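You operate a simulated robot arm through the tools that you are given. There is no shell and no other tool. Be economical: measure what you need, move in short steps, check, and stop when the job is done.

Carry out the task below with a simulated two-armed robot. There is one attempt and no reset: what you move stays moved.

JOB
Pick up the beige bottle with one hand, pass it to the other hand and put it on the test bench. Set down upright: beige bottle.

Only the result counts: the job must be done as asked and must still hold three seconds after the hand-in. Knocking over, shifting, dropping, spilling or breaking anything else fails it.

ROBOT AND FRAMES
Two 7-joint arms with four-finger grippers on one trunk, on a base that drives. Base frame: it is fixed to the floor where the robot stands at the start and does not move with it; the origin is under the middle of the robot, x ahead of it, y to its left, z up; the surface under the hand at the start is at about z = 0.9. Lengths are in m, angles in rad, forces in N, time in s.
The left shoulder is at the start at [0.04, 0.181, 1.13], the right one opposite. With the tool pointing down near the work surface each hand reaches from about 0.32 to 0.84 m from the robot's upright axis, wherever it stands, measured 20 degrees to its own side. Places, roughly: test bench [0.7, 3.8, 0.9]. Payload 3.67 kg a hand.
Tool frame (each hand has its own): the origin (TCP) lies between the finger pads and is the grasp point; the fingertips stand 0.028 m ahead of it; z points along the fingers, y is the line along which they close. Largest opening 0.112 m; the body of the gripper starts 0.073 m behind the TCP.
Orientation is told as [roll, pitch, yaw] about the base's x, y, z axes, in that order, counted from this pose: with the fingers straight down and closing along the base's y, the tool's x points along the base's -x, its y along +y and its z along -z.

CONTROLS
- The arms move only by the tool arm_command. It takes "left_rows", "right_rows" or both (then of equal length, played together; a hand with none holds still); each is a list of rows, each a list of 3 entries, a list of its own where there are three numbers: the shift along the base's x, y, z in units of 250 mm (1.0 is 250 mm), then the turn, a rotation vector about the base's x, y, z in units of 180 degrees (1.0 is 180 degrees), then the finger opening in m, from 0 to 0.112. In form: [[[dx, dy, dz], [rx, ry, rz], claw], ...]. A call has 1 to 8 rows; each row is the pose to reach, as a shift and turn from the pose commanded when the call began. A call with a number of a shift or a turn outside -1 to 1 is refused whole. Rows are played at 5 a second. More than 0.05 m and 0.15 rad between two rows, or a gripper value outside its range, and nothing of the call is played. Where a pose cannot be reached the arm comes as near as it can. A force on the tool above 40 N (or 10 N above the force at the start of the call, whichever is more), or a blocked arm, ends the call early, and 0.2 s more pass. Each finger halts on what it meets, pressing with about 35 N; the grip force reading is that of the motor and also rises with nothing between the fingers. The clock runs only during rows and for 0.2 s after the last one: add rows that repeat a pose to give the fingers time. The reply holds the time, the measured pose of the TCP, the force on the tool along the base axes, the opening and the grip force, in the units named above and with some noise, with the torque about the TCP (base axes, N m) and any sound that the robot's microphone picked up.
- Cameras (640 x 400 px; columns grow to the right, rows downward): "scene" is now at [0.1095, -0.0213, 1.3753]; the picture's right is [-0.23, -0.97, 0.00], its down [-0.42, 0.10, -0.90] and it looks along [0.88, -0.21, -0.43] (base axes); focal length 273 px, centre (320, 200). "left" rides on the left gripper at [0.06, 0.018, -0.104] in its tool frame; the picture's right is [-0.29, 0.96, 0.00], its down [-0.80, -0.24, -0.55] and it looks along [-0.53, -0.16, 0.83] (tool axes); focal length 234 px, centre (320, 200). "right" rides on the right gripper at [0.06, -0.018, -0.104] in its tool frame; the picture's right is [0.29, 0.96, 0.00], its down [-0.80, 0.24, -0.55] and it looks along [-0.53, 0.16, 0.83] (tool axes); focal length 234 px, centre (320, 200). There is no depth. A picture from a camera that has moved, and an enlarged one, comes with that camera's place and axes in the base frame and with its lens.
- snapshot(camera): a new picture of that camera. The clock stands still meanwhile.
- lift_body(by): slides the trunk up (or, below 0, down) by that many m; the arms and the scene camera ride with it, the base frame stays. It gives what a move gives, with no picture.
- roll_base(legs): drives the robot by 1 to 6 legs, each [ahead, left, turn to the left] in m, m and rad, along the robot's own axes; the way and the turn of a leg run together, so that a leg with both is an arc; at most 1.5 m and 3.142 rad a leg. The arms and the cameras ride along, it lands a little off, and it stops where it bumps. It gives what a move gives.
- pan_tilt(pan, tilt): turns the head with the scene camera to pan (to the left, within 1.501 rad either way) and tilt (down, from -0.506 to 1.204), counted from straight ahead of the robot. It gives what a move gives.
- enlarge(camera, box): a new picture of the part [left, top, right, bottom] of that camera's present view, enlarged. The clock stands still meanwhile.
- finish_job(): hands the job in; it is judged then, once.

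Go step by step. Nothing tells you exact positions but the pictures and the camera data: compare them with the known pose of the tool, close in by small moves and look again before you grip or let go. The budget is 120 turns and 100 pictures, counting those below and the enlarged ones. Unless the task says otherwise, let go and move clear before handing in, and close with one line.

The tools are called after "Emit:" as a command line: name --argument value ..., lists and objects as JSON in quotes. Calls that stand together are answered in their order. arm_command: Moves the arms, as the interface text tells. Its arguments: {"type":"object","properties":{"left_rows":{"type":"array"},"right_rows":{"type":"array"}},"required":[]} The other tools are called the same way: lift_body (by) slides the trunk up or down; roll_base (legs) drives the base; pan_tilt (pan, tilt) turns the head that bears the scene camera; snapshot (camera) takes a picture; enlarge (camera, box) takes an enlarged picture of a part of a camera's view; finish_job () hands the job in.

At the start:

```text
clock: 0.0
left_tool_pos: [0.4242, 0.0692, 1.1744]
left_tool_rot: [0.001, 0.0, 0.001]
left_force: [-0.4, 0.2, -0.1]
left_ft_torque: [0.01, -0.02, -0.02]
left_gripper_width: 0.112
left_gripper_force: 0.0
right_tool_pos: [0.4441, -0.3258, 1.2317]
right_tool_rot: [0.0, 0.002, 0.0]
right_force: [0.2, -0.6, 0.3]
right_ft_torque: [0.04, -0.01, 0.0]
right_gripper_width: 0.1122
right_gripper_force: 0.1
trunk travel left (down, up): [-0.25, 0.264]
robot x, y, heading: [-0.0003, -0.0003, -0.0]
head pan, tilt: [-0.232, 0.442]
```

scene: 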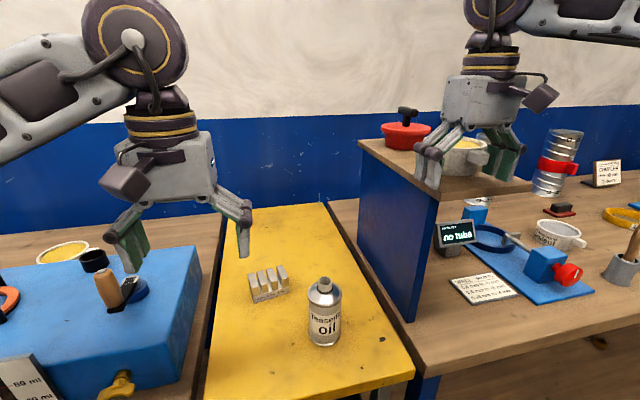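
right: 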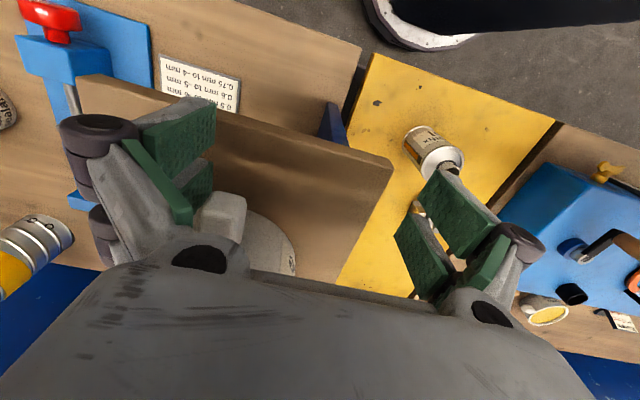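
left: 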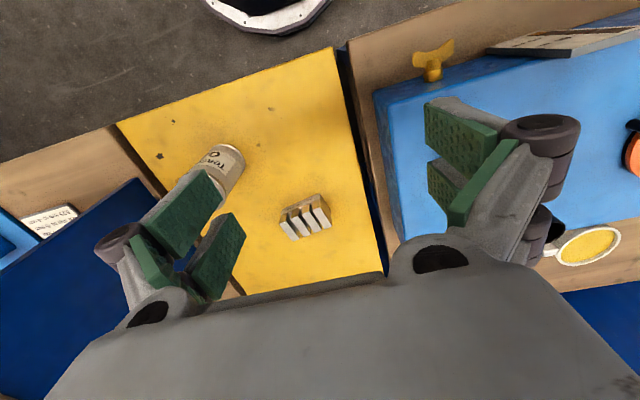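

I see the beige "oil" bottle on the yellow table at about [0.48, -0.12]. First I take a closer look at it, then look toward the test bench on the left.

Emit:
enlarge --camera "scene" --box '[230, 240, 390, 360]'

Emit:
pan_tilt --pan 1.3 --tilt 0.25

Emit:
snapshot --camera "scene"

```text
3.33 times, centred on (310, 300) of scene
camera zoom: at [0.1095, -0.0213, 1.3753], right [-0.23, -0.97, 0.0], down [-0.42, 0.1, -0.9], along [0.88, -0.21, -0.43], focal length 910 px, centre (353, -133)
```

zoom: 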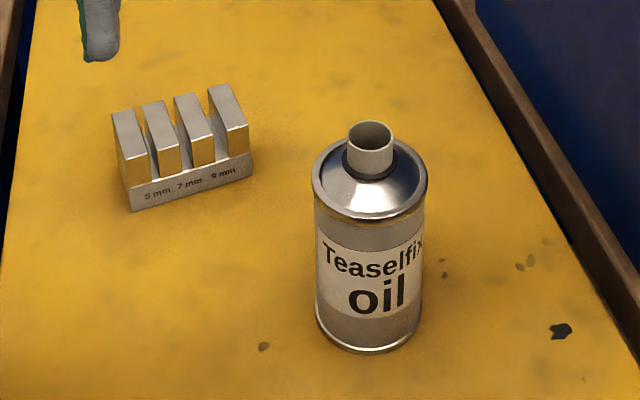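

```text
clock: 1.6
left_tool_pos: [0.423, 0.0696, 1.1743]
left_tool_rot: [0.001, 0.0, 0.0]
left_force: [0.0, 0.5, 0.2]
left_ft_torque: [0.01, 0.03, 0.01]
left_gripper_width: 0.1119
left_gripper_force: 0.0
right_tool_pos: [0.4447, -0.3254, 1.2305]
right_tool_rot: [-0.001, -0.001, 0.0]
right_force: [-0.6, -0.2, -0.7]
right_ft_torque: [0.01, 0.0, -0.03]
right_gripper_width: 0.1119
right_gripper_force: 0.0
trunk travel left (down, up): [-0.25, 0.264]
robot x, y, heading: [-0.0034, -0.002, 0.004]
head pan, tilt: [1.3, 0.25]
```

```text
95 pictures are left
camera scene: at [0.045, 0.0899, 1.3931], right [0.96, -0.27, 0.0], down [-0.07, -0.24, -0.97], along [0.26, 0.93, -0.25], focal length 273 px, centre (320, 200)
```

scene: 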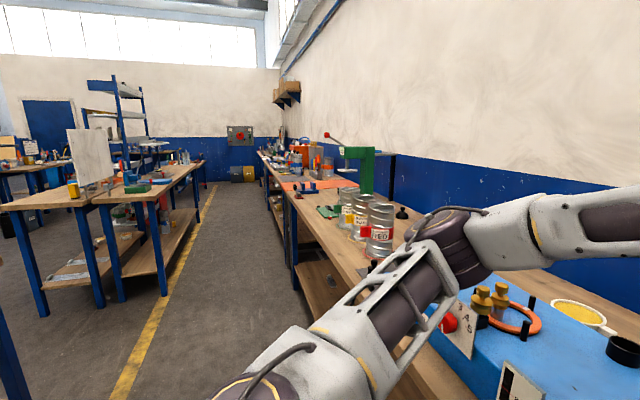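

The can is uncapped, so I must keep it upright throughout. I'll zoom in on the test bench to see what is on it.

Emit:
enlarge --camera "scene" --box '[240, 120, 420, 232]'

Emit:
pan_tilt --pan 0.0 --tilt 0.75

Emit:
snapshot --camera "scene"

```text
3.56 times, centred on (330, 176) of scene
camera zoom: at [0.045, 0.0899, 1.3931], right [0.96, -0.27, 0.0], down [-0.07, -0.24, -0.97], along [0.26, 0.93, -0.25], focal length 971 px, centre (284, 285)
```

zoom: 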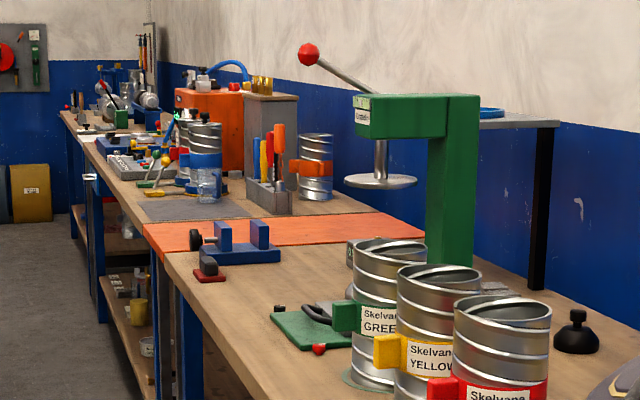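

```text
clock: 3.1
left_tool_pos: [0.4232, 0.0692, 1.1732]
left_tool_rot: [0.001, -0.002, 0.001]
left_force: [0.0, 0.0, -0.6]
left_ft_torque: [0.02, 0.02, 0.0]
left_gripper_width: 0.1118
left_gripper_force: 0.0
right_tool_pos: [0.4442, -0.3266, 1.2313]
right_tool_rot: [0.0, 0.001, -0.001]
right_force: [-0.1, 0.2, -0.9]
right_ft_torque: [-0.01, -0.02, -0.03]
right_gripper_width: 0.1121
right_gripper_force: 0.0
trunk travel left (down, up): [-0.25, 0.264]
robot x, y, heading: [-0.0, -0.0008, 0.002]
head pan, tilt: [0.0, 0.75]
```

```text
93 pictures are left
camera scene: at [0.1028, 0.0, 1.3481], right [0.0, -1.0, 0.0], down [-0.68, 0.0, -0.73], along [0.73, 0.0, -0.68], focal length 273 px, centre (320, 200)
```

scene: 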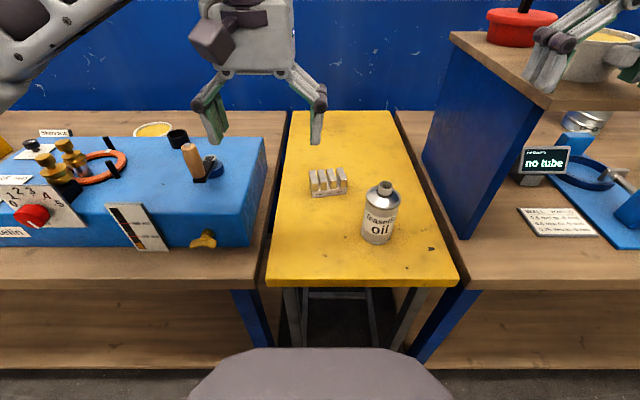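

The can has a thin open neck (top at z≈1.02) and a body about 65 mm wide. My plan: the right hand picks it from above by the neck, and the left hand takes the body at a forward-down tilt. Then I drive over and set it down. I'll bring the right hand over the bottle, clear of the shelf board on the right.

Emit:
arm_command --right_rows '[[[-0.1, 0.15, 0], [0, 0, 0], 0.1], [[-0.1, 0.33, 0], [0, 0, 0], 0.08], [[-0.05, 0.5, 0], [0, 0, 0], 0.06], [[0.03, 0.66, -0.05], [0, 0, 0], 0.06], [[0.1, 0.8, -0.15], [0, 0, 0], 0.06], [[0.172, 0.816, -0.3], [0, 0, 0], 0.06], [[0.172, 0.816, -0.4], [0, 0, 0], 0.06]]' --left_rows '[[[-0.02, 0.1, 0.05], [0, 0, 0], 0.112], [[-0.04, 0.2, 0.1], [0, 0, 0], 0.112], [[-0.06, 0.3, 0.15], [0, 0, 0], 0.112], [[-0.1, 0.4, 0.2], [0, 0, 0], 0.112], [[-0.1, 0.4, 0.2], [0, 0, 0], 0.112], [[-0.1, 0.4, 0.2], [0, 0, 0], 0.112], [[-0.1, 0.4, 0.2], [0, 0, 0], 0.112]]'

Emit:
snapshot --camera "right"

Emit:
snapshot --camera "scene"

```text
clock: 4.7
left_tool_pos: [0.397, 0.1712, 1.2249]
left_tool_rot: [0.0, -0.001, 0.0]
left_force: [0.2, -0.1, 0.4]
left_ft_torque: [-0.02, -0.01, -0.02]
left_gripper_width: 0.112
left_gripper_force: 0.1
right_tool_pos: [0.4858, -0.1226, 1.1323]
right_tool_rot: [0.0, -0.001, 0.002]
right_force: [0.0, 0.6, 0.7]
right_ft_torque: [-0.06, 0.02, 0.03]
right_gripper_width: 0.06
right_gripper_force: 0.2
trunk travel left (down, up): [-0.25, 0.264]
robot x, y, heading: [-0.0023, -0.0009, 0.002]
head pan, tilt: [0.0, 0.75]
```

```text
92 pictures are left
camera right: at [0.4245, -0.1414, 1.2358], right [-0.29, 0.96, 0.0], down [0.8, 0.24, 0.55], along [0.53, 0.16, -0.83], focal length 234 px, centre (320, 200)
```

right: 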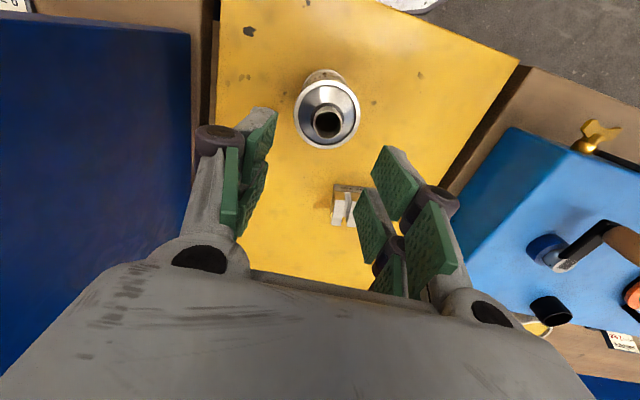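

```text
91 pictures are left
camera scene: at [0.1019, 0.0006, 1.3481], right [0.0, -1.0, 0.0], down [-0.68, 0.0, -0.73], along [0.73, 0.0, -0.68], focal length 273 px, centre (320, 200)
```

scene: 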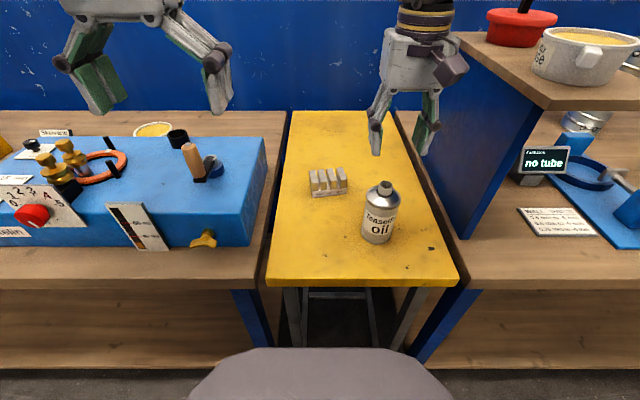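

From both cameras I place the neck top at about [0.478, -0.119, 1.033]. I'll lower to just above the final grip height and check again.

Emit:
arm_command --right_rows '[[[-0.032, 0.014, -0.1], [0, 0, 0], 0.06], [[-0.032, 0.014, -0.2], [0, 0, 0], 0.06], [[-0.032, 0.014, -0.26], [0, 0, 0], 0.06]]'

Emit:
snapshot --camera "right"

Emit:
enlarge --camera "scene" --box '[320, 100, 480, 260]'

```text
clock: 5.5
left_tool_pos: [0.3993, 0.1698, 1.2251]
left_tool_rot: [0.0, 0.0, 0.0]
left_force: [-0.3, 0.2, -0.5]
left_ft_torque: [-0.01, -0.03, -0.01]
left_gripper_width: 0.1121
left_gripper_force: 0.1
right_tool_pos: [0.48, -0.1194, 1.0672]
right_tool_rot: [0.002, -0.001, 0.001]
right_force: [-0.7, -0.1, -0.6]
right_ft_torque: [0.02, -0.03, 0.0]
right_gripper_width: 0.0601
right_gripper_force: 0.0
trunk travel left (down, up): [-0.25, 0.264]
robot x, y, heading: [-0.0025, 0.0042, -0.001]
head pan, tilt: [0.0, 0.75]
```

```text
90 pictures are left
camera right: at [0.4185, -0.1377, 1.1708], right [-0.29, 0.96, 0.0], down [0.8, 0.24, 0.55], along [0.53, 0.16, -0.83], focal length 234 px, centre (320, 200)
```

right: 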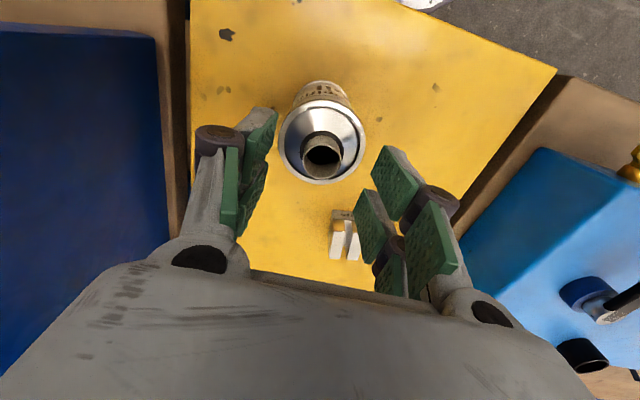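

```text
2.50 times, centred on (400, 180) of scene
camera zoom: at [0.1031, -0.0001, 1.348], right [0.0, -1.0, 0.0], down [-0.68, 0.0, -0.73], along [0.73, 0.0, -0.68], focal length 683 px, centre (120, 250)
```

zoom: 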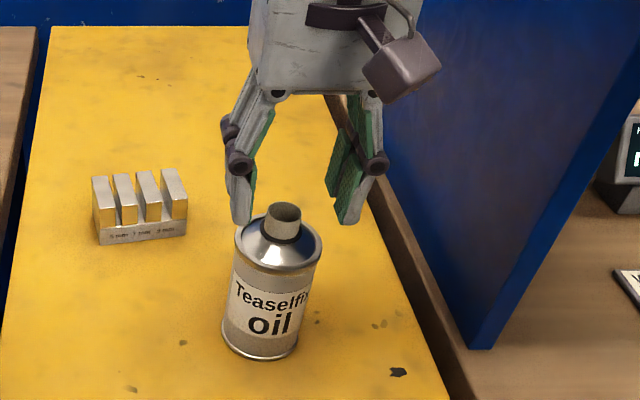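

The neck is well centred in y and about 4 mm closer to the robot than the fingers. I'll correct that and lower to z≈1.043.

Emit:
arm_command --right_rows '[[[-0.018, 0, -0.04], [0, 0, 0], 0.06], [[-0.018, 0, -0.095], [0, 0, 0], 0.06]]'

Emit:
enlarge --camera "right" --box '[220, 80, 420, 240]'

Emit:
enlarge --camera "scene" --box '[340, 120, 460, 240]'

```text
clock: 6.1
left_tool_pos: [0.3984, 0.169, 1.2241]
left_tool_rot: [0.0, 0.002, -0.001]
left_force: [0.1, -0.1, -0.3]
left_ft_torque: [-0.02, 0.02, -0.06]
left_gripper_width: 0.1116
left_gripper_force: 0.0
right_tool_pos: [0.4753, -0.1193, 1.0406]
right_tool_rot: [0.0, -0.001, 0.0]
right_force: [0.2, 0.4, -0.1]
right_ft_torque: [0.03, 0.05, 0.01]
right_gripper_width: 0.06
right_gripper_force: 0.0
trunk travel left (down, up): [-0.25, 0.264]
robot x, y, heading: [0.0013, -0.0001, 0.004]
head pan, tilt: [0.0, 0.75]
```

```text
2.50 times, centred on (320, 160) of right
camera zoom: at [0.414, -0.1373, 1.1453], right [-0.29, 0.96, 0.0], down [0.8, 0.24, 0.55], along [0.53, 0.16, -0.83], focal length 585 px, centre (320, 300)
```

zoom: 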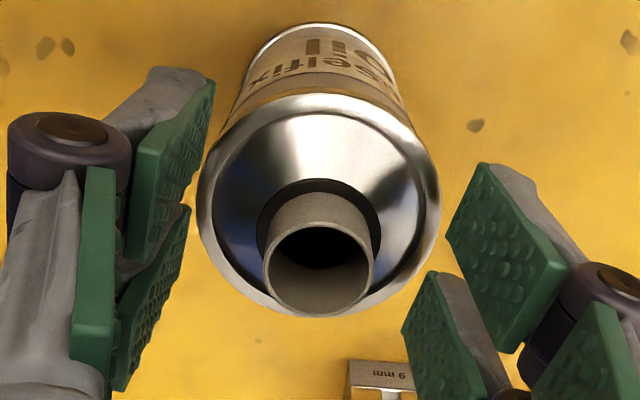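

```text
3.33 times, centred on (400, 180) of scene
camera zoom: at [0.1033, -0.0001, 1.348], right [0.0, -1.0, 0.0], down [-0.68, 0.0, -0.73], along [0.73, 0.0, -0.68], focal length 910 px, centre (53, 267)
```

zoom: 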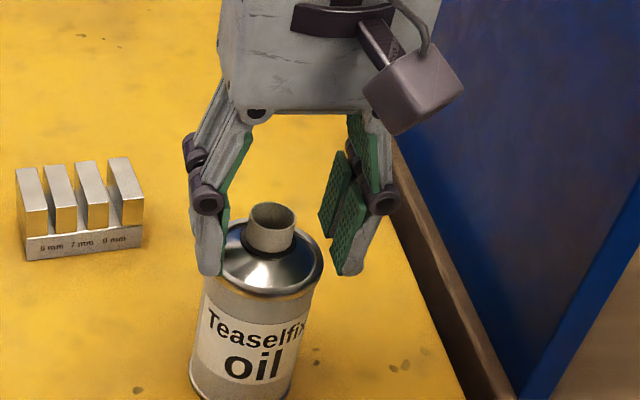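

The fingers straddle the neck and are centred. I'll close on it.

Emit:
arm_command --right_rows '[[[-0.008, 0, 0], [0, 0, 0], 0.04], [[-0.008, 0, 0], [0, 0, 0], 0.02], [[-0.008, 0, 0], [0, 0, 0], 0.0], [[-0.008, 0, 0], [0, 0, 0], 0.0], [[-0.008, 0, 0], [0, 0, 0], 0.0]]'

Emit:
enlarge --camera "scene" --box '[340, 120, 460, 240]'

Emit:
enlarge --camera "right" --box '[220, 80, 420, 240]'

```text
clock: 7.3
left_tool_pos: [0.3982, 0.1697, 1.2249]
left_tool_rot: [0.0, 0.001, 0.0]
left_force: [0.4, 0.4, 0.0]
left_ft_torque: [-0.01, 0.02, 0.01]
left_gripper_width: 0.1121
left_gripper_force: 0.0
right_tool_pos: [0.4725, -0.1187, 1.0411]
right_tool_rot: [0.0, 0.002, 0.0]
right_force: [-0.3, 0.6, 0.7]
right_ft_torque: [-0.01, 0.07, 0.03]
right_gripper_width: 0.025
right_gripper_force: 35.2
trunk travel left (down, up): [-0.25, 0.264]
robot x, y, heading: [-0.0019, 0.0038, 0.0]
head pan, tilt: [0.0, 0.75]
```

```text
3.33 times, centred on (400, 180) of scene
camera zoom: at [0.1028, 0.0001, 1.348], right [0.0, -1.0, 0.0], down [-0.68, 0.0, -0.73], along [0.73, 0.0, -0.68], focal length 910 px, centre (53, 267)
```

zoom: 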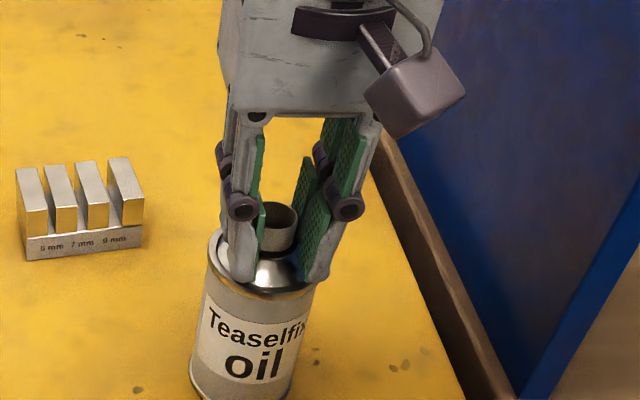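

```text
2.50 times, centred on (320, 160) of right
camera zoom: at [0.4111, -0.1371, 1.1454], right [-0.29, 0.96, 0.0], down [0.8, 0.24, 0.55], along [0.53, 0.16, -0.83], focal length 585 px, centre (320, 300)
```

zoom: 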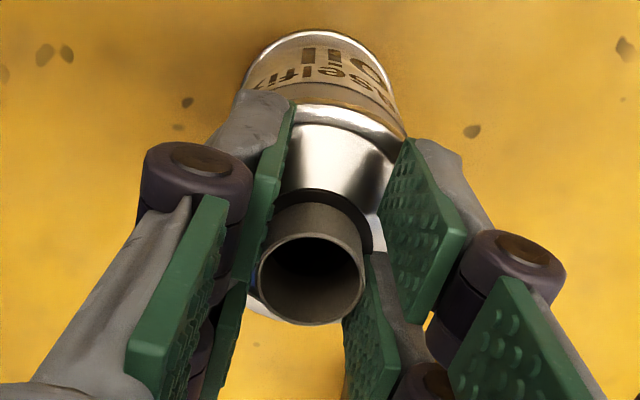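

The grip closed at 25 mm, which matches the neck, with 35 N. I'll lift gently a little and check.

Emit:
arm_command --right_rows '[[[0, 0, 0.04], [0, 0, 0], 0.0], [[0, 0, 0.12], [0, 0, 0], 0.0], [[0, 0, 0.2], [0, 0, 0], 0.0], [[0, 0, 0.2], [0, 0, 0], 0.0]]'

Emit:
enlarge --camera "scene" --box '[300, 60, 480, 260]'

Emit:
enlarge --camera "right" --box '[220, 80, 420, 240]'

```text
clock: 8.3
left_tool_pos: [0.3986, 0.1698, 1.2242]
left_tool_rot: [0.001, 0.001, -0.001]
left_force: [-0.8, -0.2, 0.2]
left_ft_torque: [-0.01, 0.01, 0.0]
left_gripper_width: 0.1121
left_gripper_force: 0.0
right_tool_pos: [0.4731, -0.1175, 1.0915]
right_tool_rot: [0.0, 0.002, -0.001]
right_force: [0.4, 0.8, -3.3]
right_ft_torque: [0.02, -0.01, 0.01]
right_gripper_width: 0.0249
right_gripper_force: 35.5
trunk travel left (down, up): [-0.25, 0.264]
robot x, y, heading: [0.0019, 0.0008, -0.001]
head pan, tilt: [0.0, 0.75]
```

```text
2.00 times, centred on (390, 160) of scene
camera zoom: at [0.1033, -0.0001, 1.348], right [0.0, -1.0, 0.0], down [-0.68, 0.0, -0.73], along [0.73, 0.0, -0.68], focal length 546 px, centre (180, 280)
```

zoom: 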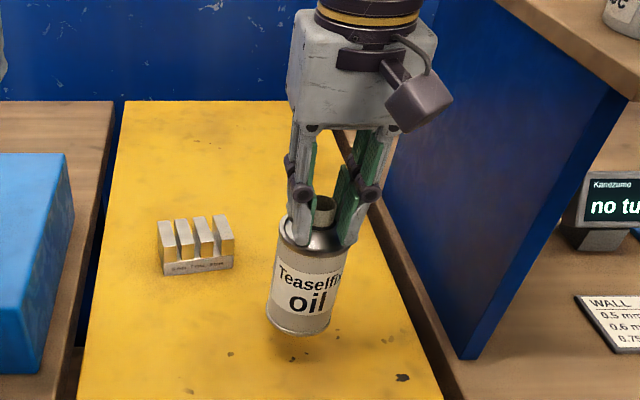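

```text
2.50 times, centred on (320, 160) of right
camera zoom: at [0.4116, -0.1366, 1.1951], right [-0.29, 0.96, 0.0], down [0.8, 0.24, 0.55], along [0.53, 0.16, -0.83], focal length 585 px, centre (320, 300)
```

zoom: 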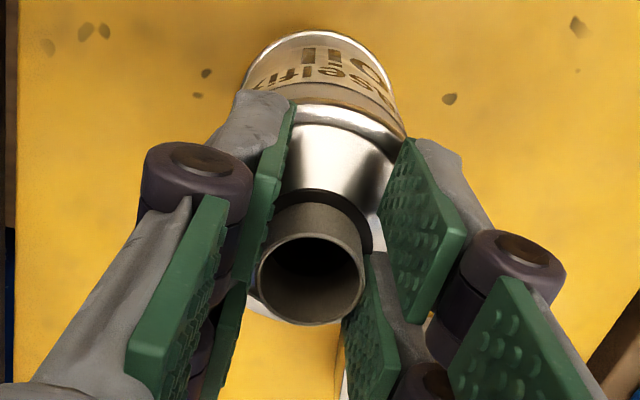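

The bottle is held and hangs straight, at about 3.3 N. I'll raise it in the right hand to the middle and turn the left hand to a forward-right, 50° tilted pose for taking the body.

Emit:
arm_command --right_rows '[[[0, 0.0, 0.1], [0, 0, 0], 0.0], [[0, 0.0, 0.22], [0, 0, 0], 0.0], [[0, 0.04, 0.34], [0, 0, 0], 0.0], [[-0.02, 0.1, 0.46], [0, 0, 0], 0.0], [[-0.04, 0.16, 0.56], [0, 0, 0], 0.0], [[-0.05, 0.2, 0.62], [0, 0, 0], 0.0], [[-0.052, 0.23, 0.63], [0, 0, 0], 0.0], [[-0.052, 0.23, 0.63], [0, 0, 0], 0.0]]' --left_rows '[[[-0.02, 0, 0.02], [-0.0136, -0.0329, -0.0292], 0.112], [[-0.04, 0, 0.04], [-0.0272, -0.0657, -0.0584], 0.112], [[-0.06, 0, 0.06], [-0.0408, -0.0986, -0.0876], 0.112], [[-0.08, 0, 0.08], [-0.0545, -0.1315, -0.1168], 0.112], [[-0.1, 0, 0.1], [-0.0681, -0.1644, -0.146], 0.112], [[-0.11, 0, 0.12], [-0.0817, -0.1972, -0.1752], 0.112], [[-0.11, 0, 0.12], [-0.0953, -0.2301, -0.2044], 0.112], [[-0.11, 0, 0.12], [-0.1089, -0.263, -0.2336], 0.112]]'

Emit:
pan_tilt --pan 0.0 --tilt 0.45

Emit:
snapshot --camera "scene"

Emit:
snapshot --camera "left"

```text
clock: 10.1
left_tool_pos: [0.3709, 0.1697, 1.2542]
left_tool_rot: [0.0, -0.874, -0.788]
left_force: [0.3, -0.1, -0.2]
left_ft_torque: [0.0, -0.03, -0.03]
left_gripper_width: 0.1118
left_gripper_force: 0.1
right_tool_pos: [0.4491, -0.0895, 1.2438]
right_tool_rot: [-0.002, 0.0, 0.0]
right_force: [-0.1, 0.9, -3.2]
right_ft_torque: [-0.01, -0.01, 0.04]
right_gripper_width: 0.0249
right_gripper_force: 34.8
right hand out of reach, approached as far as the arm can: row 5, 6, 7, 8
trunk travel left (down, up): [-0.25, 0.264]
robot x, y, heading: [0.0002, 0.0016, -0.001]
head pan, tilt: [0.0, 0.75]
```

```text
clock: 10.9
left_tool_pos: [0.3707, 0.1681, 1.254]
left_tool_rot: [-0.002, -0.87, -0.784]
left_force: [0.1, -0.6, -0.7]
left_ft_torque: [0.02, 0.01, -0.01]
left_gripper_width: 0.1121
left_gripper_force: 0.0
right_tool_pos: [0.4486, -0.0911, 1.2435]
right_tool_rot: [-0.001, 0.0, -0.001]
right_force: [-0.6, 0.1, -2.8]
right_ft_torque: [0.01, 0.02, 0.01]
right_gripper_width: 0.0249
right_gripper_force: 35.1
trunk travel left (down, up): [-0.25, 0.264]
robot x, y, heading: [0.0013, -0.0009, -0.002]
head pan, tilt: [0.0, 0.45]
```

```text
82 pictures are left
camera scene: at [0.1121, -0.0001, 1.3744], right [0.0, -1.0, 0.0], down [-0.44, 0.0, -0.9], along [0.9, 0.0, -0.44], focal length 273 px, centre (320, 200)
```

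scene: 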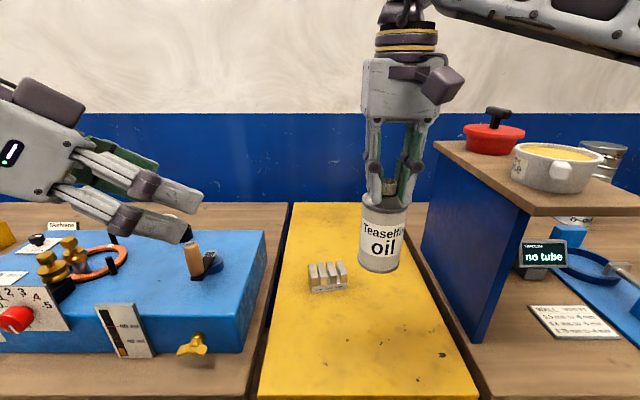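

```text
81 pictures are left
camera left: at [0.299, 0.2655, 1.2741], right [0.81, 0.55, 0.22], down [-0.11, -0.23, 0.97], along [0.58, -0.8, -0.13], focal length 234 px, centre (320, 200)
```

left: 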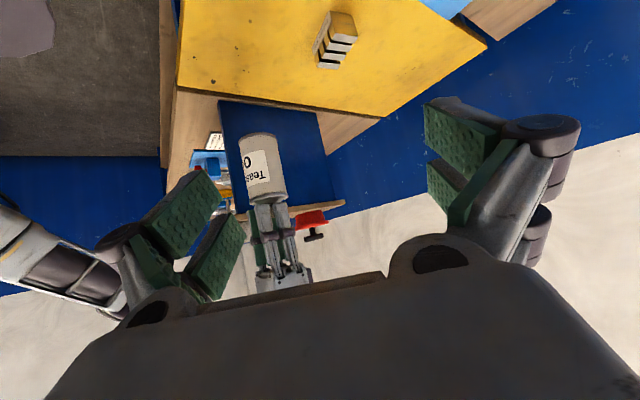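

The bottle axis is at about [0.449, -0.090], and the right hand is near its reach limit there. I'll lower it by 45 mm for some room and bring the left hand to a pre-grasp point 13 cm back along its approach line.

Emit:
arm_command --right_rows '[[[0, 0, -0.06], [0, 0, 0], 0.0], [[0, 0, -0.12], [0, 0, 0], 0.0], [[0, 0, -0.18], [0, 0, 0], 0.0], [[0, 0, -0.18], [0, 0, 0], 0.0], [[0, 0, -0.18], [0, 0, 0], 0.0], [[0, 0, -0.18], [0, 0, 0], 0.0]]' --left_rows '[[[0, -0.12, -0.04], [0, 0, 0], 0.112], [[0, -0.25, -0.08], [0, 0, 0], 0.112], [[0.01, -0.38, -0.12], [0, 0, 0], 0.112], [[0.02, -0.51, -0.17], [0, 0, 0], 0.112], [[0.03, -0.64, -0.21], [0, 0, 0], 0.112], [[0.032, -0.74, -0.248], [0, 0, 0], 0.112]]'

Emit:
snapshot --camera "scene"

Emit:
snapshot --camera "left"

```text
clock: 12.3
left_tool_pos: [0.3793, -0.016, 1.1906]
left_tool_rot: [-0.002, -0.873, -0.784]
left_force: [0.4, 0.1, 0.4]
left_ft_torque: [0.0, 0.01, 0.0]
left_gripper_width: 0.1122
left_gripper_force: 0.1
right_tool_pos: [0.4485, -0.0917, 1.1976]
right_tool_rot: [0.0, 0.0, 0.001]
right_force: [0.7, -0.1, -3.4]
right_ft_torque: [0.02, 0.02, 0.0]
right_gripper_width: 0.0247
right_gripper_force: 35.5
trunk travel left (down, up): [-0.25, 0.264]
robot x, y, heading: [-0.0036, 0.0028, 0.001]
head pan, tilt: [0.0, 0.45]
```

```text
80 pictures are left
camera scene: at [0.1123, -0.0009, 1.3744], right [0.0, -1.0, 0.0], down [-0.44, 0.0, -0.9], along [0.9, 0.0, -0.44], focal length 273 px, centre (320, 200)
```

scene: 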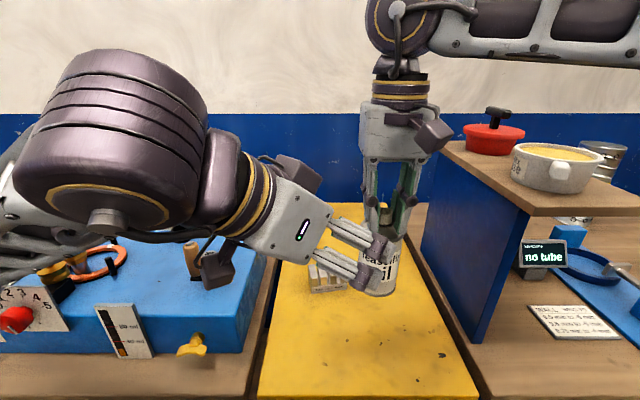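

```text
79 pictures are left
camera left: at [0.3078, 0.0794, 1.2115], right [0.81, 0.55, 0.22], down [-0.11, -0.23, 0.97], along [0.58, -0.8, -0.13], focal length 234 px, centre (320, 200)
```

left: 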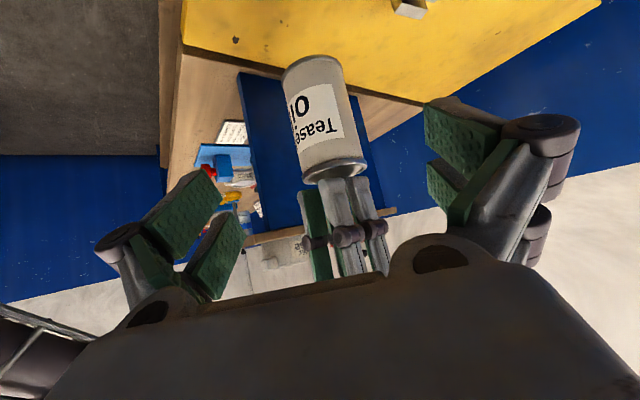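

The bottle sits between the left fingers along the approach line. I'll advance 60% of the way and check.

Emit:
arm_command --left_rows '[[[0.057, -0.06, -0.066], [0, 0, 0], 0.112], [[0.114, -0.12, -0.132], [0, 0, 0], 0.112], [[0.17, -0.18, -0.2], [0, 0, 0], 0.112]]'

Emit:
snapshot --camera "left"

Emit:
enlarge --camera "scene" --box '[240, 60, 480, 340]'

```text
clock: 13.1
left_tool_pos: [0.4219, -0.0624, 1.1407]
left_tool_rot: [0.001, -0.872, -0.784]
left_force: [-0.1, -0.1, -0.6]
left_ft_torque: [0.01, 0.02, -0.01]
left_gripper_width: 0.112
left_gripper_force: 0.0
right_tool_pos: [0.4486, -0.0902, 1.1991]
right_tool_rot: [0.001, 0.001, -0.001]
right_force: [0.2, 0.6, -3.0]
right_ft_torque: [0.01, 0.03, 0.01]
right_gripper_width: 0.0247
right_gripper_force: 35.4
trunk travel left (down, up): [-0.25, 0.264]
robot x, y, heading: [0.0013, 0.0006, 0.002]
head pan, tilt: [0.0, 0.45]
```

```text
78 pictures are left
camera left: at [0.3502, 0.0345, 1.1614], right [0.81, 0.55, 0.22], down [-0.11, -0.23, 0.97], along [0.58, -0.81, -0.13], focal length 234 px, centre (320, 200)
```

left: 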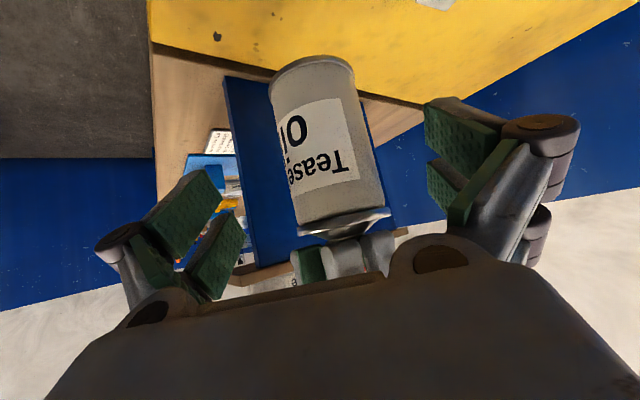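

```text
1.43 times, centred on (360, 200) of scene
camera zoom: at [0.1126, -0.0003, 1.3744], right [0.0, -1.0, 0.0], down [-0.44, 0.0, -0.9], along [0.9, 0.0, -0.44], focal length 390 px, centre (263, 200)
```

zoom: 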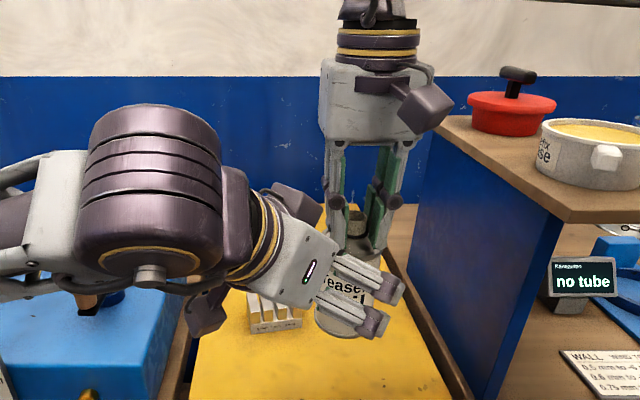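

Alignment is good, with the bottle about 4 mm off-centre. I'll include a small correction and advance the rest of the way without closing yet.

Emit:
arm_command --left_rows '[[[0.06, -0.052, -0.066], [0, 0, 0], 0.112], [[0.12, -0.104, -0.132], [0, 0, 0], 0.112]]'

Emit:
snapshot --camera "left"

Emit:
enlarge --camera "scene" --box '[300, 140, 440, 320]'

```text
clock: 13.7
left_tool_pos: [0.4526, -0.0872, 1.1082]
left_tool_rot: [0.001, -0.874, -0.785]
left_force: [-4.8, 4.6, 0.8]
left_ft_torque: [-0.48, -0.42, -0.03]
left_gripper_width: 0.1119
left_gripper_force: 0.1
right_tool_pos: [0.4495, -0.0922, 1.1977]
right_tool_rot: [0.0, -0.001, -0.001]
right_force: [5.5, -5.1, -4.7]
right_ft_torque: [-0.03, 0.02, 0.03]
right_gripper_width: 0.0249
right_gripper_force: 35.4
trunk travel left (down, up): [-0.25, 0.264]
robot x, y, heading: [0.0004, -0.0013, 0.004]
head pan, tilt: [0.0, 0.45]
```

```text
76 pictures are left
camera left: at [0.38, 0.0096, 1.1278], right [0.81, 0.55, 0.22], down [-0.11, -0.23, 0.97], along [0.58, -0.81, -0.13], focal length 234 px, centre (320, 200)
```

left: 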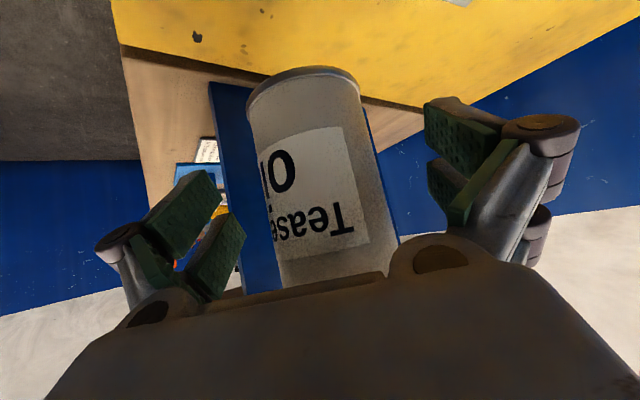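

```text
2.22 times, centred on (370, 230) of scene
camera zoom: at [0.1126, -0.0004, 1.3744], right [0.0, -1.0, 0.0], down [-0.44, 0.0, -0.9], along [0.9, 0.0, -0.44], focal length 607 px, centre (209, 133)
```

zoom: 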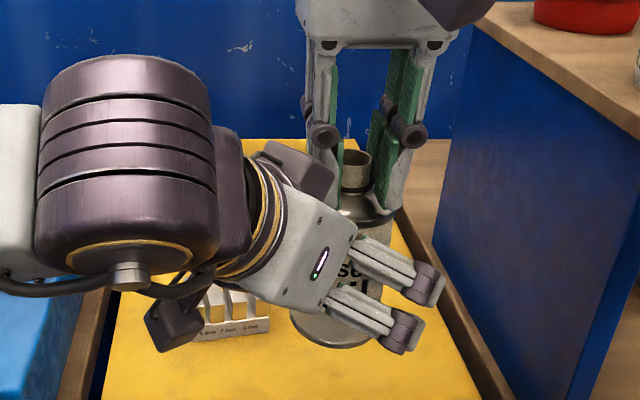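

The left palm is pressing lightly on the bottle (about 6 N), so I went slightly too deep. I'll back off along the approach direction until the force disappears.

Emit:
arm_command --left_rows '[[[-0.022, 0.022, 0.0], [0, 0, 0], 0.112], [[-0.028, 0.028, 0.0], [0, 0, 0], 0.112]]'

Emit:
snapshot --camera "left"

Emit:
snapshot --camera "right"

```text
clock: 14.3
left_tool_pos: [0.4453, -0.08, 1.1081]
left_tool_rot: [0.002, -0.875, -0.784]
left_force: [-0.1, 0.2, 0.0]
left_ft_torque: [-0.02, 0.01, -0.02]
left_gripper_width: 0.112
left_gripper_force: 0.0
right_tool_pos: [0.4487, -0.0923, 1.1983]
right_tool_rot: [0.001, 0.001, -0.001]
right_force: [-0.3, 0.2, -2.5]
right_ft_torque: [0.02, 0.0, 0.04]
right_gripper_width: 0.0247
right_gripper_force: 35.4
trunk travel left (down, up): [-0.25, 0.264]
robot x, y, heading: [-0.0009, -0.004, -0.001]
head pan, tilt: [0.0, 0.45]
```

```text
74 pictures are left
camera left: at [0.3724, 0.0166, 1.1287], right [0.81, 0.55, 0.22], down [-0.11, -0.23, 0.97], along [0.58, -0.8, -0.13], focal length 234 px, centre (320, 200)
```

left: 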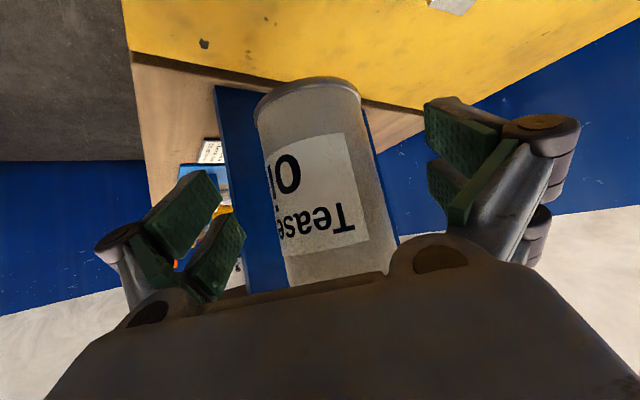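

```text
73 pictures are left
camera right: at [0.3865, -0.1096, 1.3023], right [-0.29, 0.96, 0.0], down [0.8, 0.24, 0.55], along [0.53, 0.16, -0.83], focal length 234 px, centre (320, 200)
```

right: 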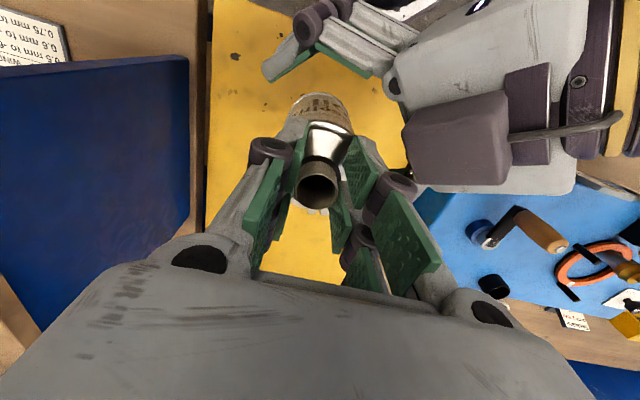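

The torque shows that what touched was the housing on top of the left gripper against the right finger, not the can. From here the pads still reach about 10 mm past the can axis and it is centred, so I'll close the left hand on the body.

Emit:
arm_command --left_rows '[[[0.006, -0.006, 0], [0, 0, 0], 0.095], [[0.006, -0.006, 0], [0, 0, 0], 0.08], [[0.006, -0.006, 0], [0, 0, 0], 0.07], [[0.006, -0.006, 0], [0, 0, 0], 0.06], [[0.006, -0.006, 0], [0, 0, 0], 0.05], [[0.006, -0.006, 0], [0, 0, 0], 0.04]]'

Emit:
snapshot --camera "left"

Emit:
enlarge --camera "scene" --box '[300, 140, 440, 320]'

```text
clock: 15.7
left_tool_pos: [0.4463, -0.0809, 1.1072]
left_tool_rot: [0.0, -0.872, -0.783]
left_force: [2.3, 5.5, 0.0]
left_ft_torque: [-0.2, -0.14, -0.07]
left_gripper_width: 0.061
left_gripper_force: 35.2
right_tool_pos: [0.4479, -0.0918, 1.1982]
right_tool_rot: [-0.001, -0.001, 0.0]
right_force: [-3.3, -6.1, -2.5]
right_ft_torque: [-0.31, 0.36, 0.06]
right_gripper_width: 0.0249
right_gripper_force: 34.4
trunk travel left (down, up): [-0.25, 0.264]
robot x, y, heading: [-0.0041, -0.0009, -0.002]
head pan, tilt: [0.0, 0.45]
```

```text
72 pictures are left
camera left: at [0.3741, 0.0152, 1.1285], right [0.81, 0.55, 0.22], down [-0.11, -0.23, 0.97], along [0.58, -0.8, -0.13], focal length 234 px, centre (320, 200)
```

left: 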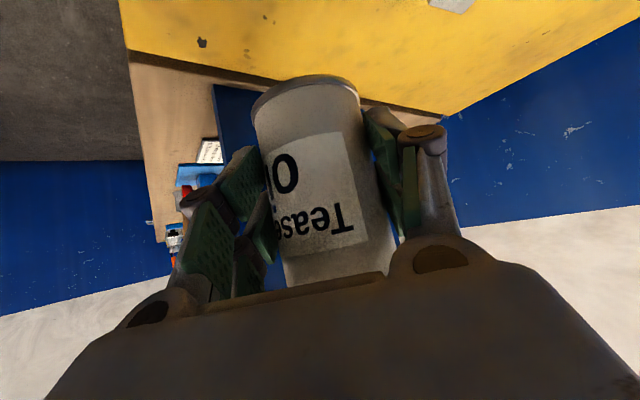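

```text
2.22 times, centred on (370, 230) of scene
camera zoom: at [0.1121, -0.0001, 1.3744], right [0.0, -1.0, 0.0], down [-0.44, 0.0, -0.9], along [0.9, 0.0, -0.44], focal length 607 px, centre (209, 133)
```

zoom: 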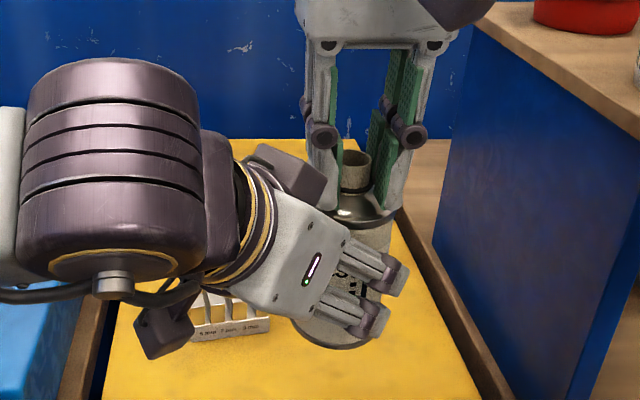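

The left hand has the body firmly (61 mm, 35 N). I'll open the right hand only slightly, so its finger doesn't meet the left housing, and draw it straight up.

Emit:
arm_command --right_rows '[[[0, 0, 0], [0, 0, 0], 0.031], [[0, 0, 0], [0, 0, 0], 0.035], [[0, 0, 0.04], [0, 0, 0], 0.035], [[0, 0, 0.08], [0, 0, 0], 0.035], [[0, 0, 0.12], [0, 0, 0], 0.035], [[0, 0, 0.16], [0, 0, 0], 0.035]]'

Emit:
snapshot --camera "scene"

Emit:
snapshot --camera "right"

```text
clock: 17.1
left_tool_pos: [0.446, -0.0817, 1.1083]
left_tool_rot: [0.0, -0.873, -0.785]
left_force: [0.5, 0.3, 0.3]
left_ft_torque: [0.07, 0.0, -0.01]
left_gripper_width: 0.0609
left_gripper_force: 34.7
right_tool_pos: [0.446, -0.0917, 1.2379]
right_tool_rot: [0.0, 0.0, 0.0]
right_force: [0.0, 0.1, 0.3]
right_ft_torque: [0.0, 0.02, -0.01]
right_gripper_width: 0.0349
right_gripper_force: 0.1
trunk travel left (down, up): [-0.25, 0.264]
robot x, y, heading: [-0.0009, 0.0008, -0.003]
head pan, tilt: [0.0, 0.45]
```

```text
70 pictures are left
camera scene: at [0.1122, 0.0, 1.3744], right [0.0, -1.0, 0.0], down [-0.44, 0.0, -0.9], along [0.9, 0.0, -0.44], focal length 273 px, centre (320, 200)
```

scene: 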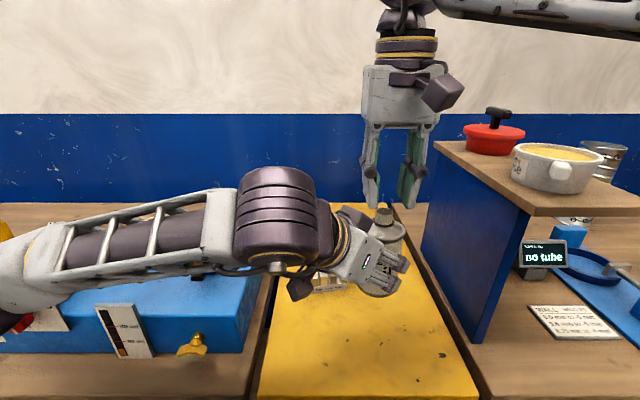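

```text
69 pictures are left
camera right: at [0.3854, -0.1099, 1.3419], right [-0.29, 0.96, 0.0], down [0.8, 0.24, 0.55], along [0.53, 0.16, -0.83], focal length 234 px, centre (320, 200)
```

right: 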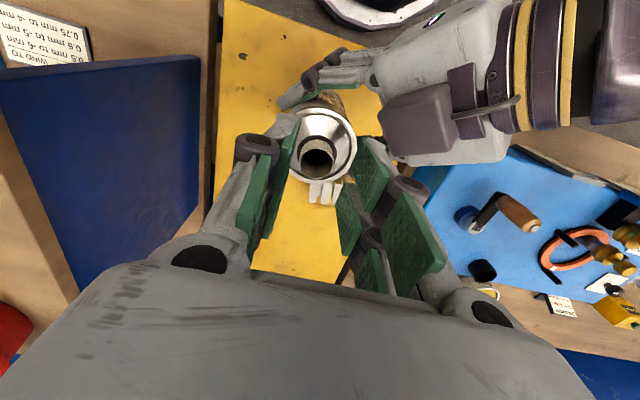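

The bottle stands in the left hand and the right fingers are clear of the neck. I'll move the right hand aside, away from the shelf, then back the robot off the bench.

Emit:
arm_command --right_rows '[[[0, 0, 0.03], [0, 0, 0], 0.035], [[0, -0.15, 0.03], [0, 0, 0], 0.035], [[-0.06, -0.3, 0.03], [0, 0, 0], 0.035], [[-0.15, -0.45, 0.03], [0, 0, 0], 0.035], [[-0.24, -0.6, 0.03], [0, 0, 0], 0.035]]'

Emit:
enlarge --camera "scene" --box '[300, 140, 440, 320]'

Emit:
snapshot --camera "left"

```text
clock: 18.3
left_tool_pos: [0.4452, -0.0842, 1.1094]
left_tool_rot: [0.003, -0.873, -0.787]
left_force: [0.2, -0.1, -0.2]
left_ft_torque: [0.08, 0.06, 0.02]
left_gripper_width: 0.0611
left_gripper_force: 35.0
right_tool_pos: [0.3845, -0.2455, 1.2443]
right_tool_rot: [0.001, -0.001, -0.001]
right_force: [-0.1, 0.0, 0.0]
right_ft_torque: [0.09, -0.04, 0.01]
right_gripper_width: 0.0348
right_gripper_force: 0.0
trunk travel left (down, up): [-0.25, 0.264]
robot x, y, heading: [0.0011, 0.0007, -0.003]
head pan, tilt: [0.0, 0.45]
```

```text
2.22 times, centred on (370, 230) of scene
camera zoom: at [0.1105, -0.0022, 1.3746], right [0.0, -1.0, 0.0], down [-0.43, 0.0, -0.9], along [0.9, 0.0, -0.43], focal length 607 px, centre (209, 133)
```

zoom: 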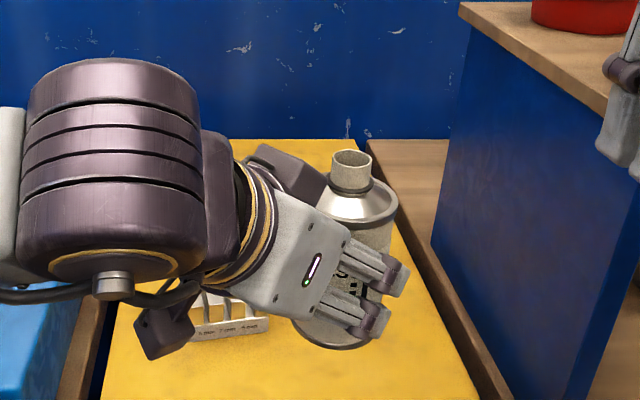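

```text
67 pictures are left
camera left: at [0.3725, 0.0134, 1.1289], right [0.81, 0.55, 0.22], down [-0.11, -0.23, 0.97], along [0.58, -0.8, -0.13], focal length 234 px, centre (320, 200)
```

left: 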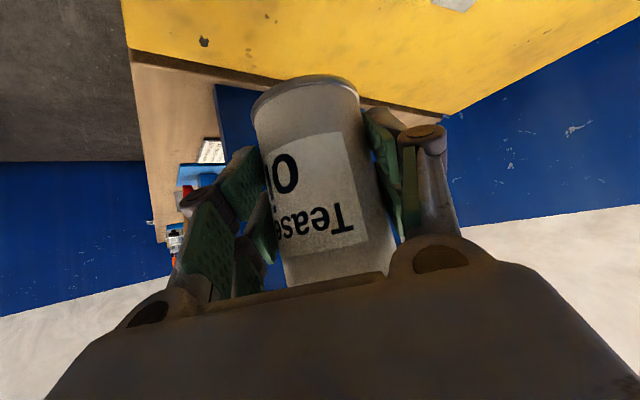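

The bottle is upright in the left hand and the right hand is clear. I'll back off 0.2 m and look along the way to the left.

Emit:
roll_base --legs '[[-0.2, 0, 0]]'

Emit:
pan_tilt --pan 1.3 --tilt 0.45

Emit:
snapshot --camera "scene"

```text
clock: 19.9
left_tool_pos: [0.2466, -0.0811, 1.1079]
left_tool_rot: [0.001, -0.873, -0.782]
left_force: [-0.4, -1.0, -3.6]
left_ft_torque: [0.04, 0.0, 0.03]
left_gripper_width: 0.0609
left_gripper_force: 35.4
right_tool_pos: [0.1889, -0.2434, 1.2436]
right_tool_rot: [0.0, 0.001, 0.002]
right_force: [0.7, 0.7, 0.7]
right_ft_torque: [0.0, -0.01, 0.02]
right_gripper_width: 0.0351
right_gripper_force: 0.1
trunk travel left (down, up): [-0.25, 0.264]
robot x, y, heading: [-0.1965, -0.0024, 0.007]
head pan, tilt: [0.0, 0.45]
```

```text
clock: 21.4
left_tool_pos: [0.2462, -0.0824, 1.1078]
left_tool_rot: [0.0, -0.871, -0.783]
left_force: [-0.3, -0.5, -2.9]
left_ft_torque: [0.03, 0.05, 0.01]
left_gripper_width: 0.061
left_gripper_force: 35.0
right_tool_pos: [0.1893, -0.243, 1.2448]
right_tool_rot: [0.001, 0.001, 0.002]
right_force: [0.1, 0.6, 0.2]
right_ft_torque: [0.0, 0.04, -0.02]
right_gripper_width: 0.0351
right_gripper_force: 0.0
trunk travel left (down, up): [-0.25, 0.264]
robot x, y, heading: [-0.1986, -0.0024, 0.007]
head pan, tilt: [1.3, 0.45]
```

```text
66 pictures are left
camera scene: at [-0.1545, 0.0883, 1.3745], right [0.96, -0.27, 0.0], down [-0.12, -0.42, -0.9], along [0.24, 0.87, -0.44], focal length 273 px, centre (320, 200)
```

scene: 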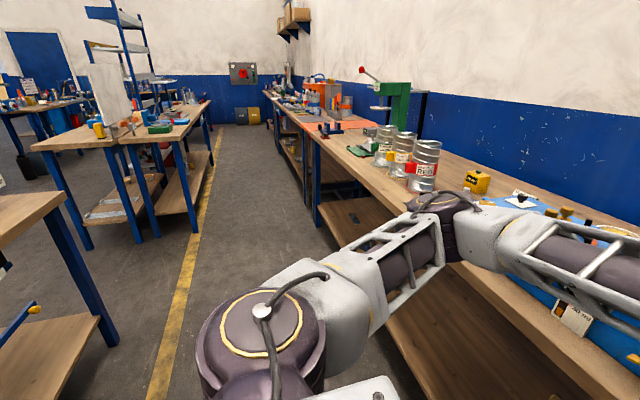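

The aisle runs from about x=-0.7 to 0.36, so strafing left with the arms back here is clear. I'll drive 3 m left and look again.

Emit:
roll_base --legs '[[0, 0.7, -0.007], [0, 1.2, 0], [0, 1.1, 0]]'

Emit:
pan_tilt --pan 0.7 --tilt 0.45

Emit:
snapshot --camera "scene"

```text
clock: 36.6
left_tool_pos: [0.2843, 2.902, 1.1087]
left_tool_rot: [-0.002, -0.872, -0.813]
left_force: [-0.7, 0.2, -3.5]
left_ft_torque: [0.0, 0.0, -0.01]
left_gripper_width: 0.0608
left_gripper_force: 34.9
right_tool_pos: [0.2215, 2.7424, 1.2442]
right_tool_rot: [0.0, 0.0, -0.03]
right_force: [-0.1, 0.8, 0.2]
right_ft_torque: [-0.03, -0.01, 0.03]
right_gripper_width: 0.035
right_gripper_force: 0.0
trunk travel left (down, up): [-0.25, 0.264]
robot x, y, heading: [-0.1619, 2.995, -0.025]
head pan, tilt: [1.3, 0.45]
```

```text
clock: 37.6
left_tool_pos: [0.2834, 2.9013, 1.1085]
left_tool_rot: [0.001, -0.872, -0.815]
left_force: [-1.0, -0.6, -2.6]
left_ft_torque: [0.02, 0.03, 0.01]
left_gripper_width: 0.0609
left_gripper_force: 34.6
right_tool_pos: [0.2215, 2.741, 1.2453]
right_tool_rot: [0.0, 0.001, -0.028]
right_force: [-0.5, 0.0, -1.1]
right_ft_torque: [-0.03, 0.01, -0.02]
right_gripper_width: 0.0349
right_gripper_force: 0.0
trunk travel left (down, up): [-0.25, 0.264]
robot x, y, heading: [-0.1595, 2.9977, -0.034]
head pan, tilt: [0.7, 0.45]
```

```text
65 pictures are left
camera scene: at [-0.0673, 3.053, 1.3745], right [0.62, -0.78, 0.0], down [-0.34, -0.27, -0.9], along [0.7, 0.56, -0.44], focal length 273 px, centre (320, 200)
```

scene: 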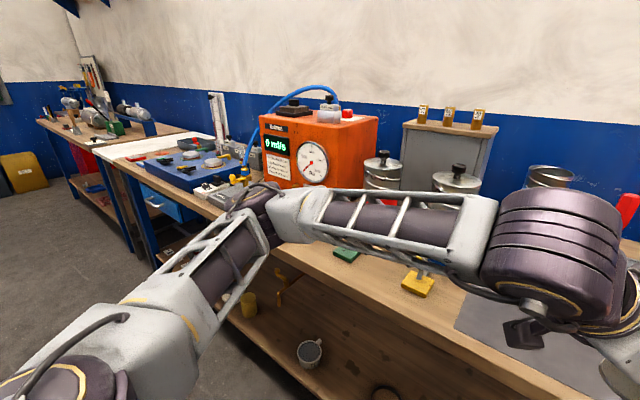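

The test bench, with the orange meter, is ahead-left. I'll drive another 0.6 m with heading correction, then look straight at the bench.

Emit:
roll_base --legs '[[-0.04, 0.6, 0.03]]'

Emit:
pan_tilt --pan 0.2 --tilt 0.45

Emit:
snapshot --camera "scene"

```text
clock: 41.0
left_tool_pos: [0.2567, 3.5039, 1.1087]
left_tool_rot: [-0.002, -0.873, -0.791]
left_force: [-0.1, 0.4, -4.1]
left_ft_torque: [0.01, 0.0, 0.01]
left_gripper_width: 0.0608
left_gripper_force: 35.2
right_tool_pos: [0.1965, 3.3423, 1.2447]
right_tool_rot: [0.0, 0.001, -0.008]
right_force: [-0.2, -0.1, 0.8]
right_ft_torque: [-0.01, 0.01, 0.01]
right_gripper_width: 0.0347
right_gripper_force: 0.1
trunk travel left (down, up): [-0.25, 0.264]
robot x, y, heading: [-0.1891, 3.589, -0.008]
head pan, tilt: [0.7, 0.45]
```

```text
clock: 42.0
left_tool_pos: [0.2561, 3.5042, 1.1075]
left_tool_rot: [0.0, -0.872, -0.792]
left_force: [0.0, -0.7, -2.8]
left_ft_torque: [0.03, 0.04, 0.01]
left_gripper_width: 0.0612
left_gripper_force: 35.0
right_tool_pos: [0.1971, 3.3421, 1.2448]
right_tool_rot: [0.001, -0.001, -0.008]
right_force: [0.4, 0.2, 0.3]
right_ft_torque: [-0.02, 0.0, 0.0]
right_gripper_width: 0.0351
right_gripper_force: 0.1
trunk travel left (down, up): [-0.25, 0.264]
robot x, y, heading: [-0.1837, 3.5899, -0.008]
head pan, tilt: [0.201, 0.45]
```

```text
64 pictures are left
camera scene: at [-0.0786, 3.6063, 1.3744], right [0.19, -0.98, 0.0], down [-0.43, -0.08, -0.9], along [0.88, 0.17, -0.44], focal length 273 px, centre (320, 200)
```

scene: 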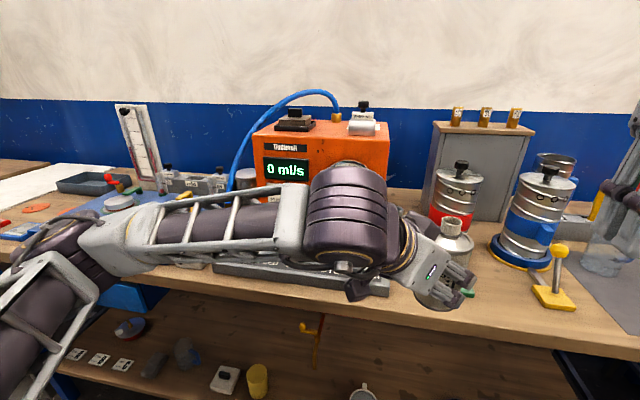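

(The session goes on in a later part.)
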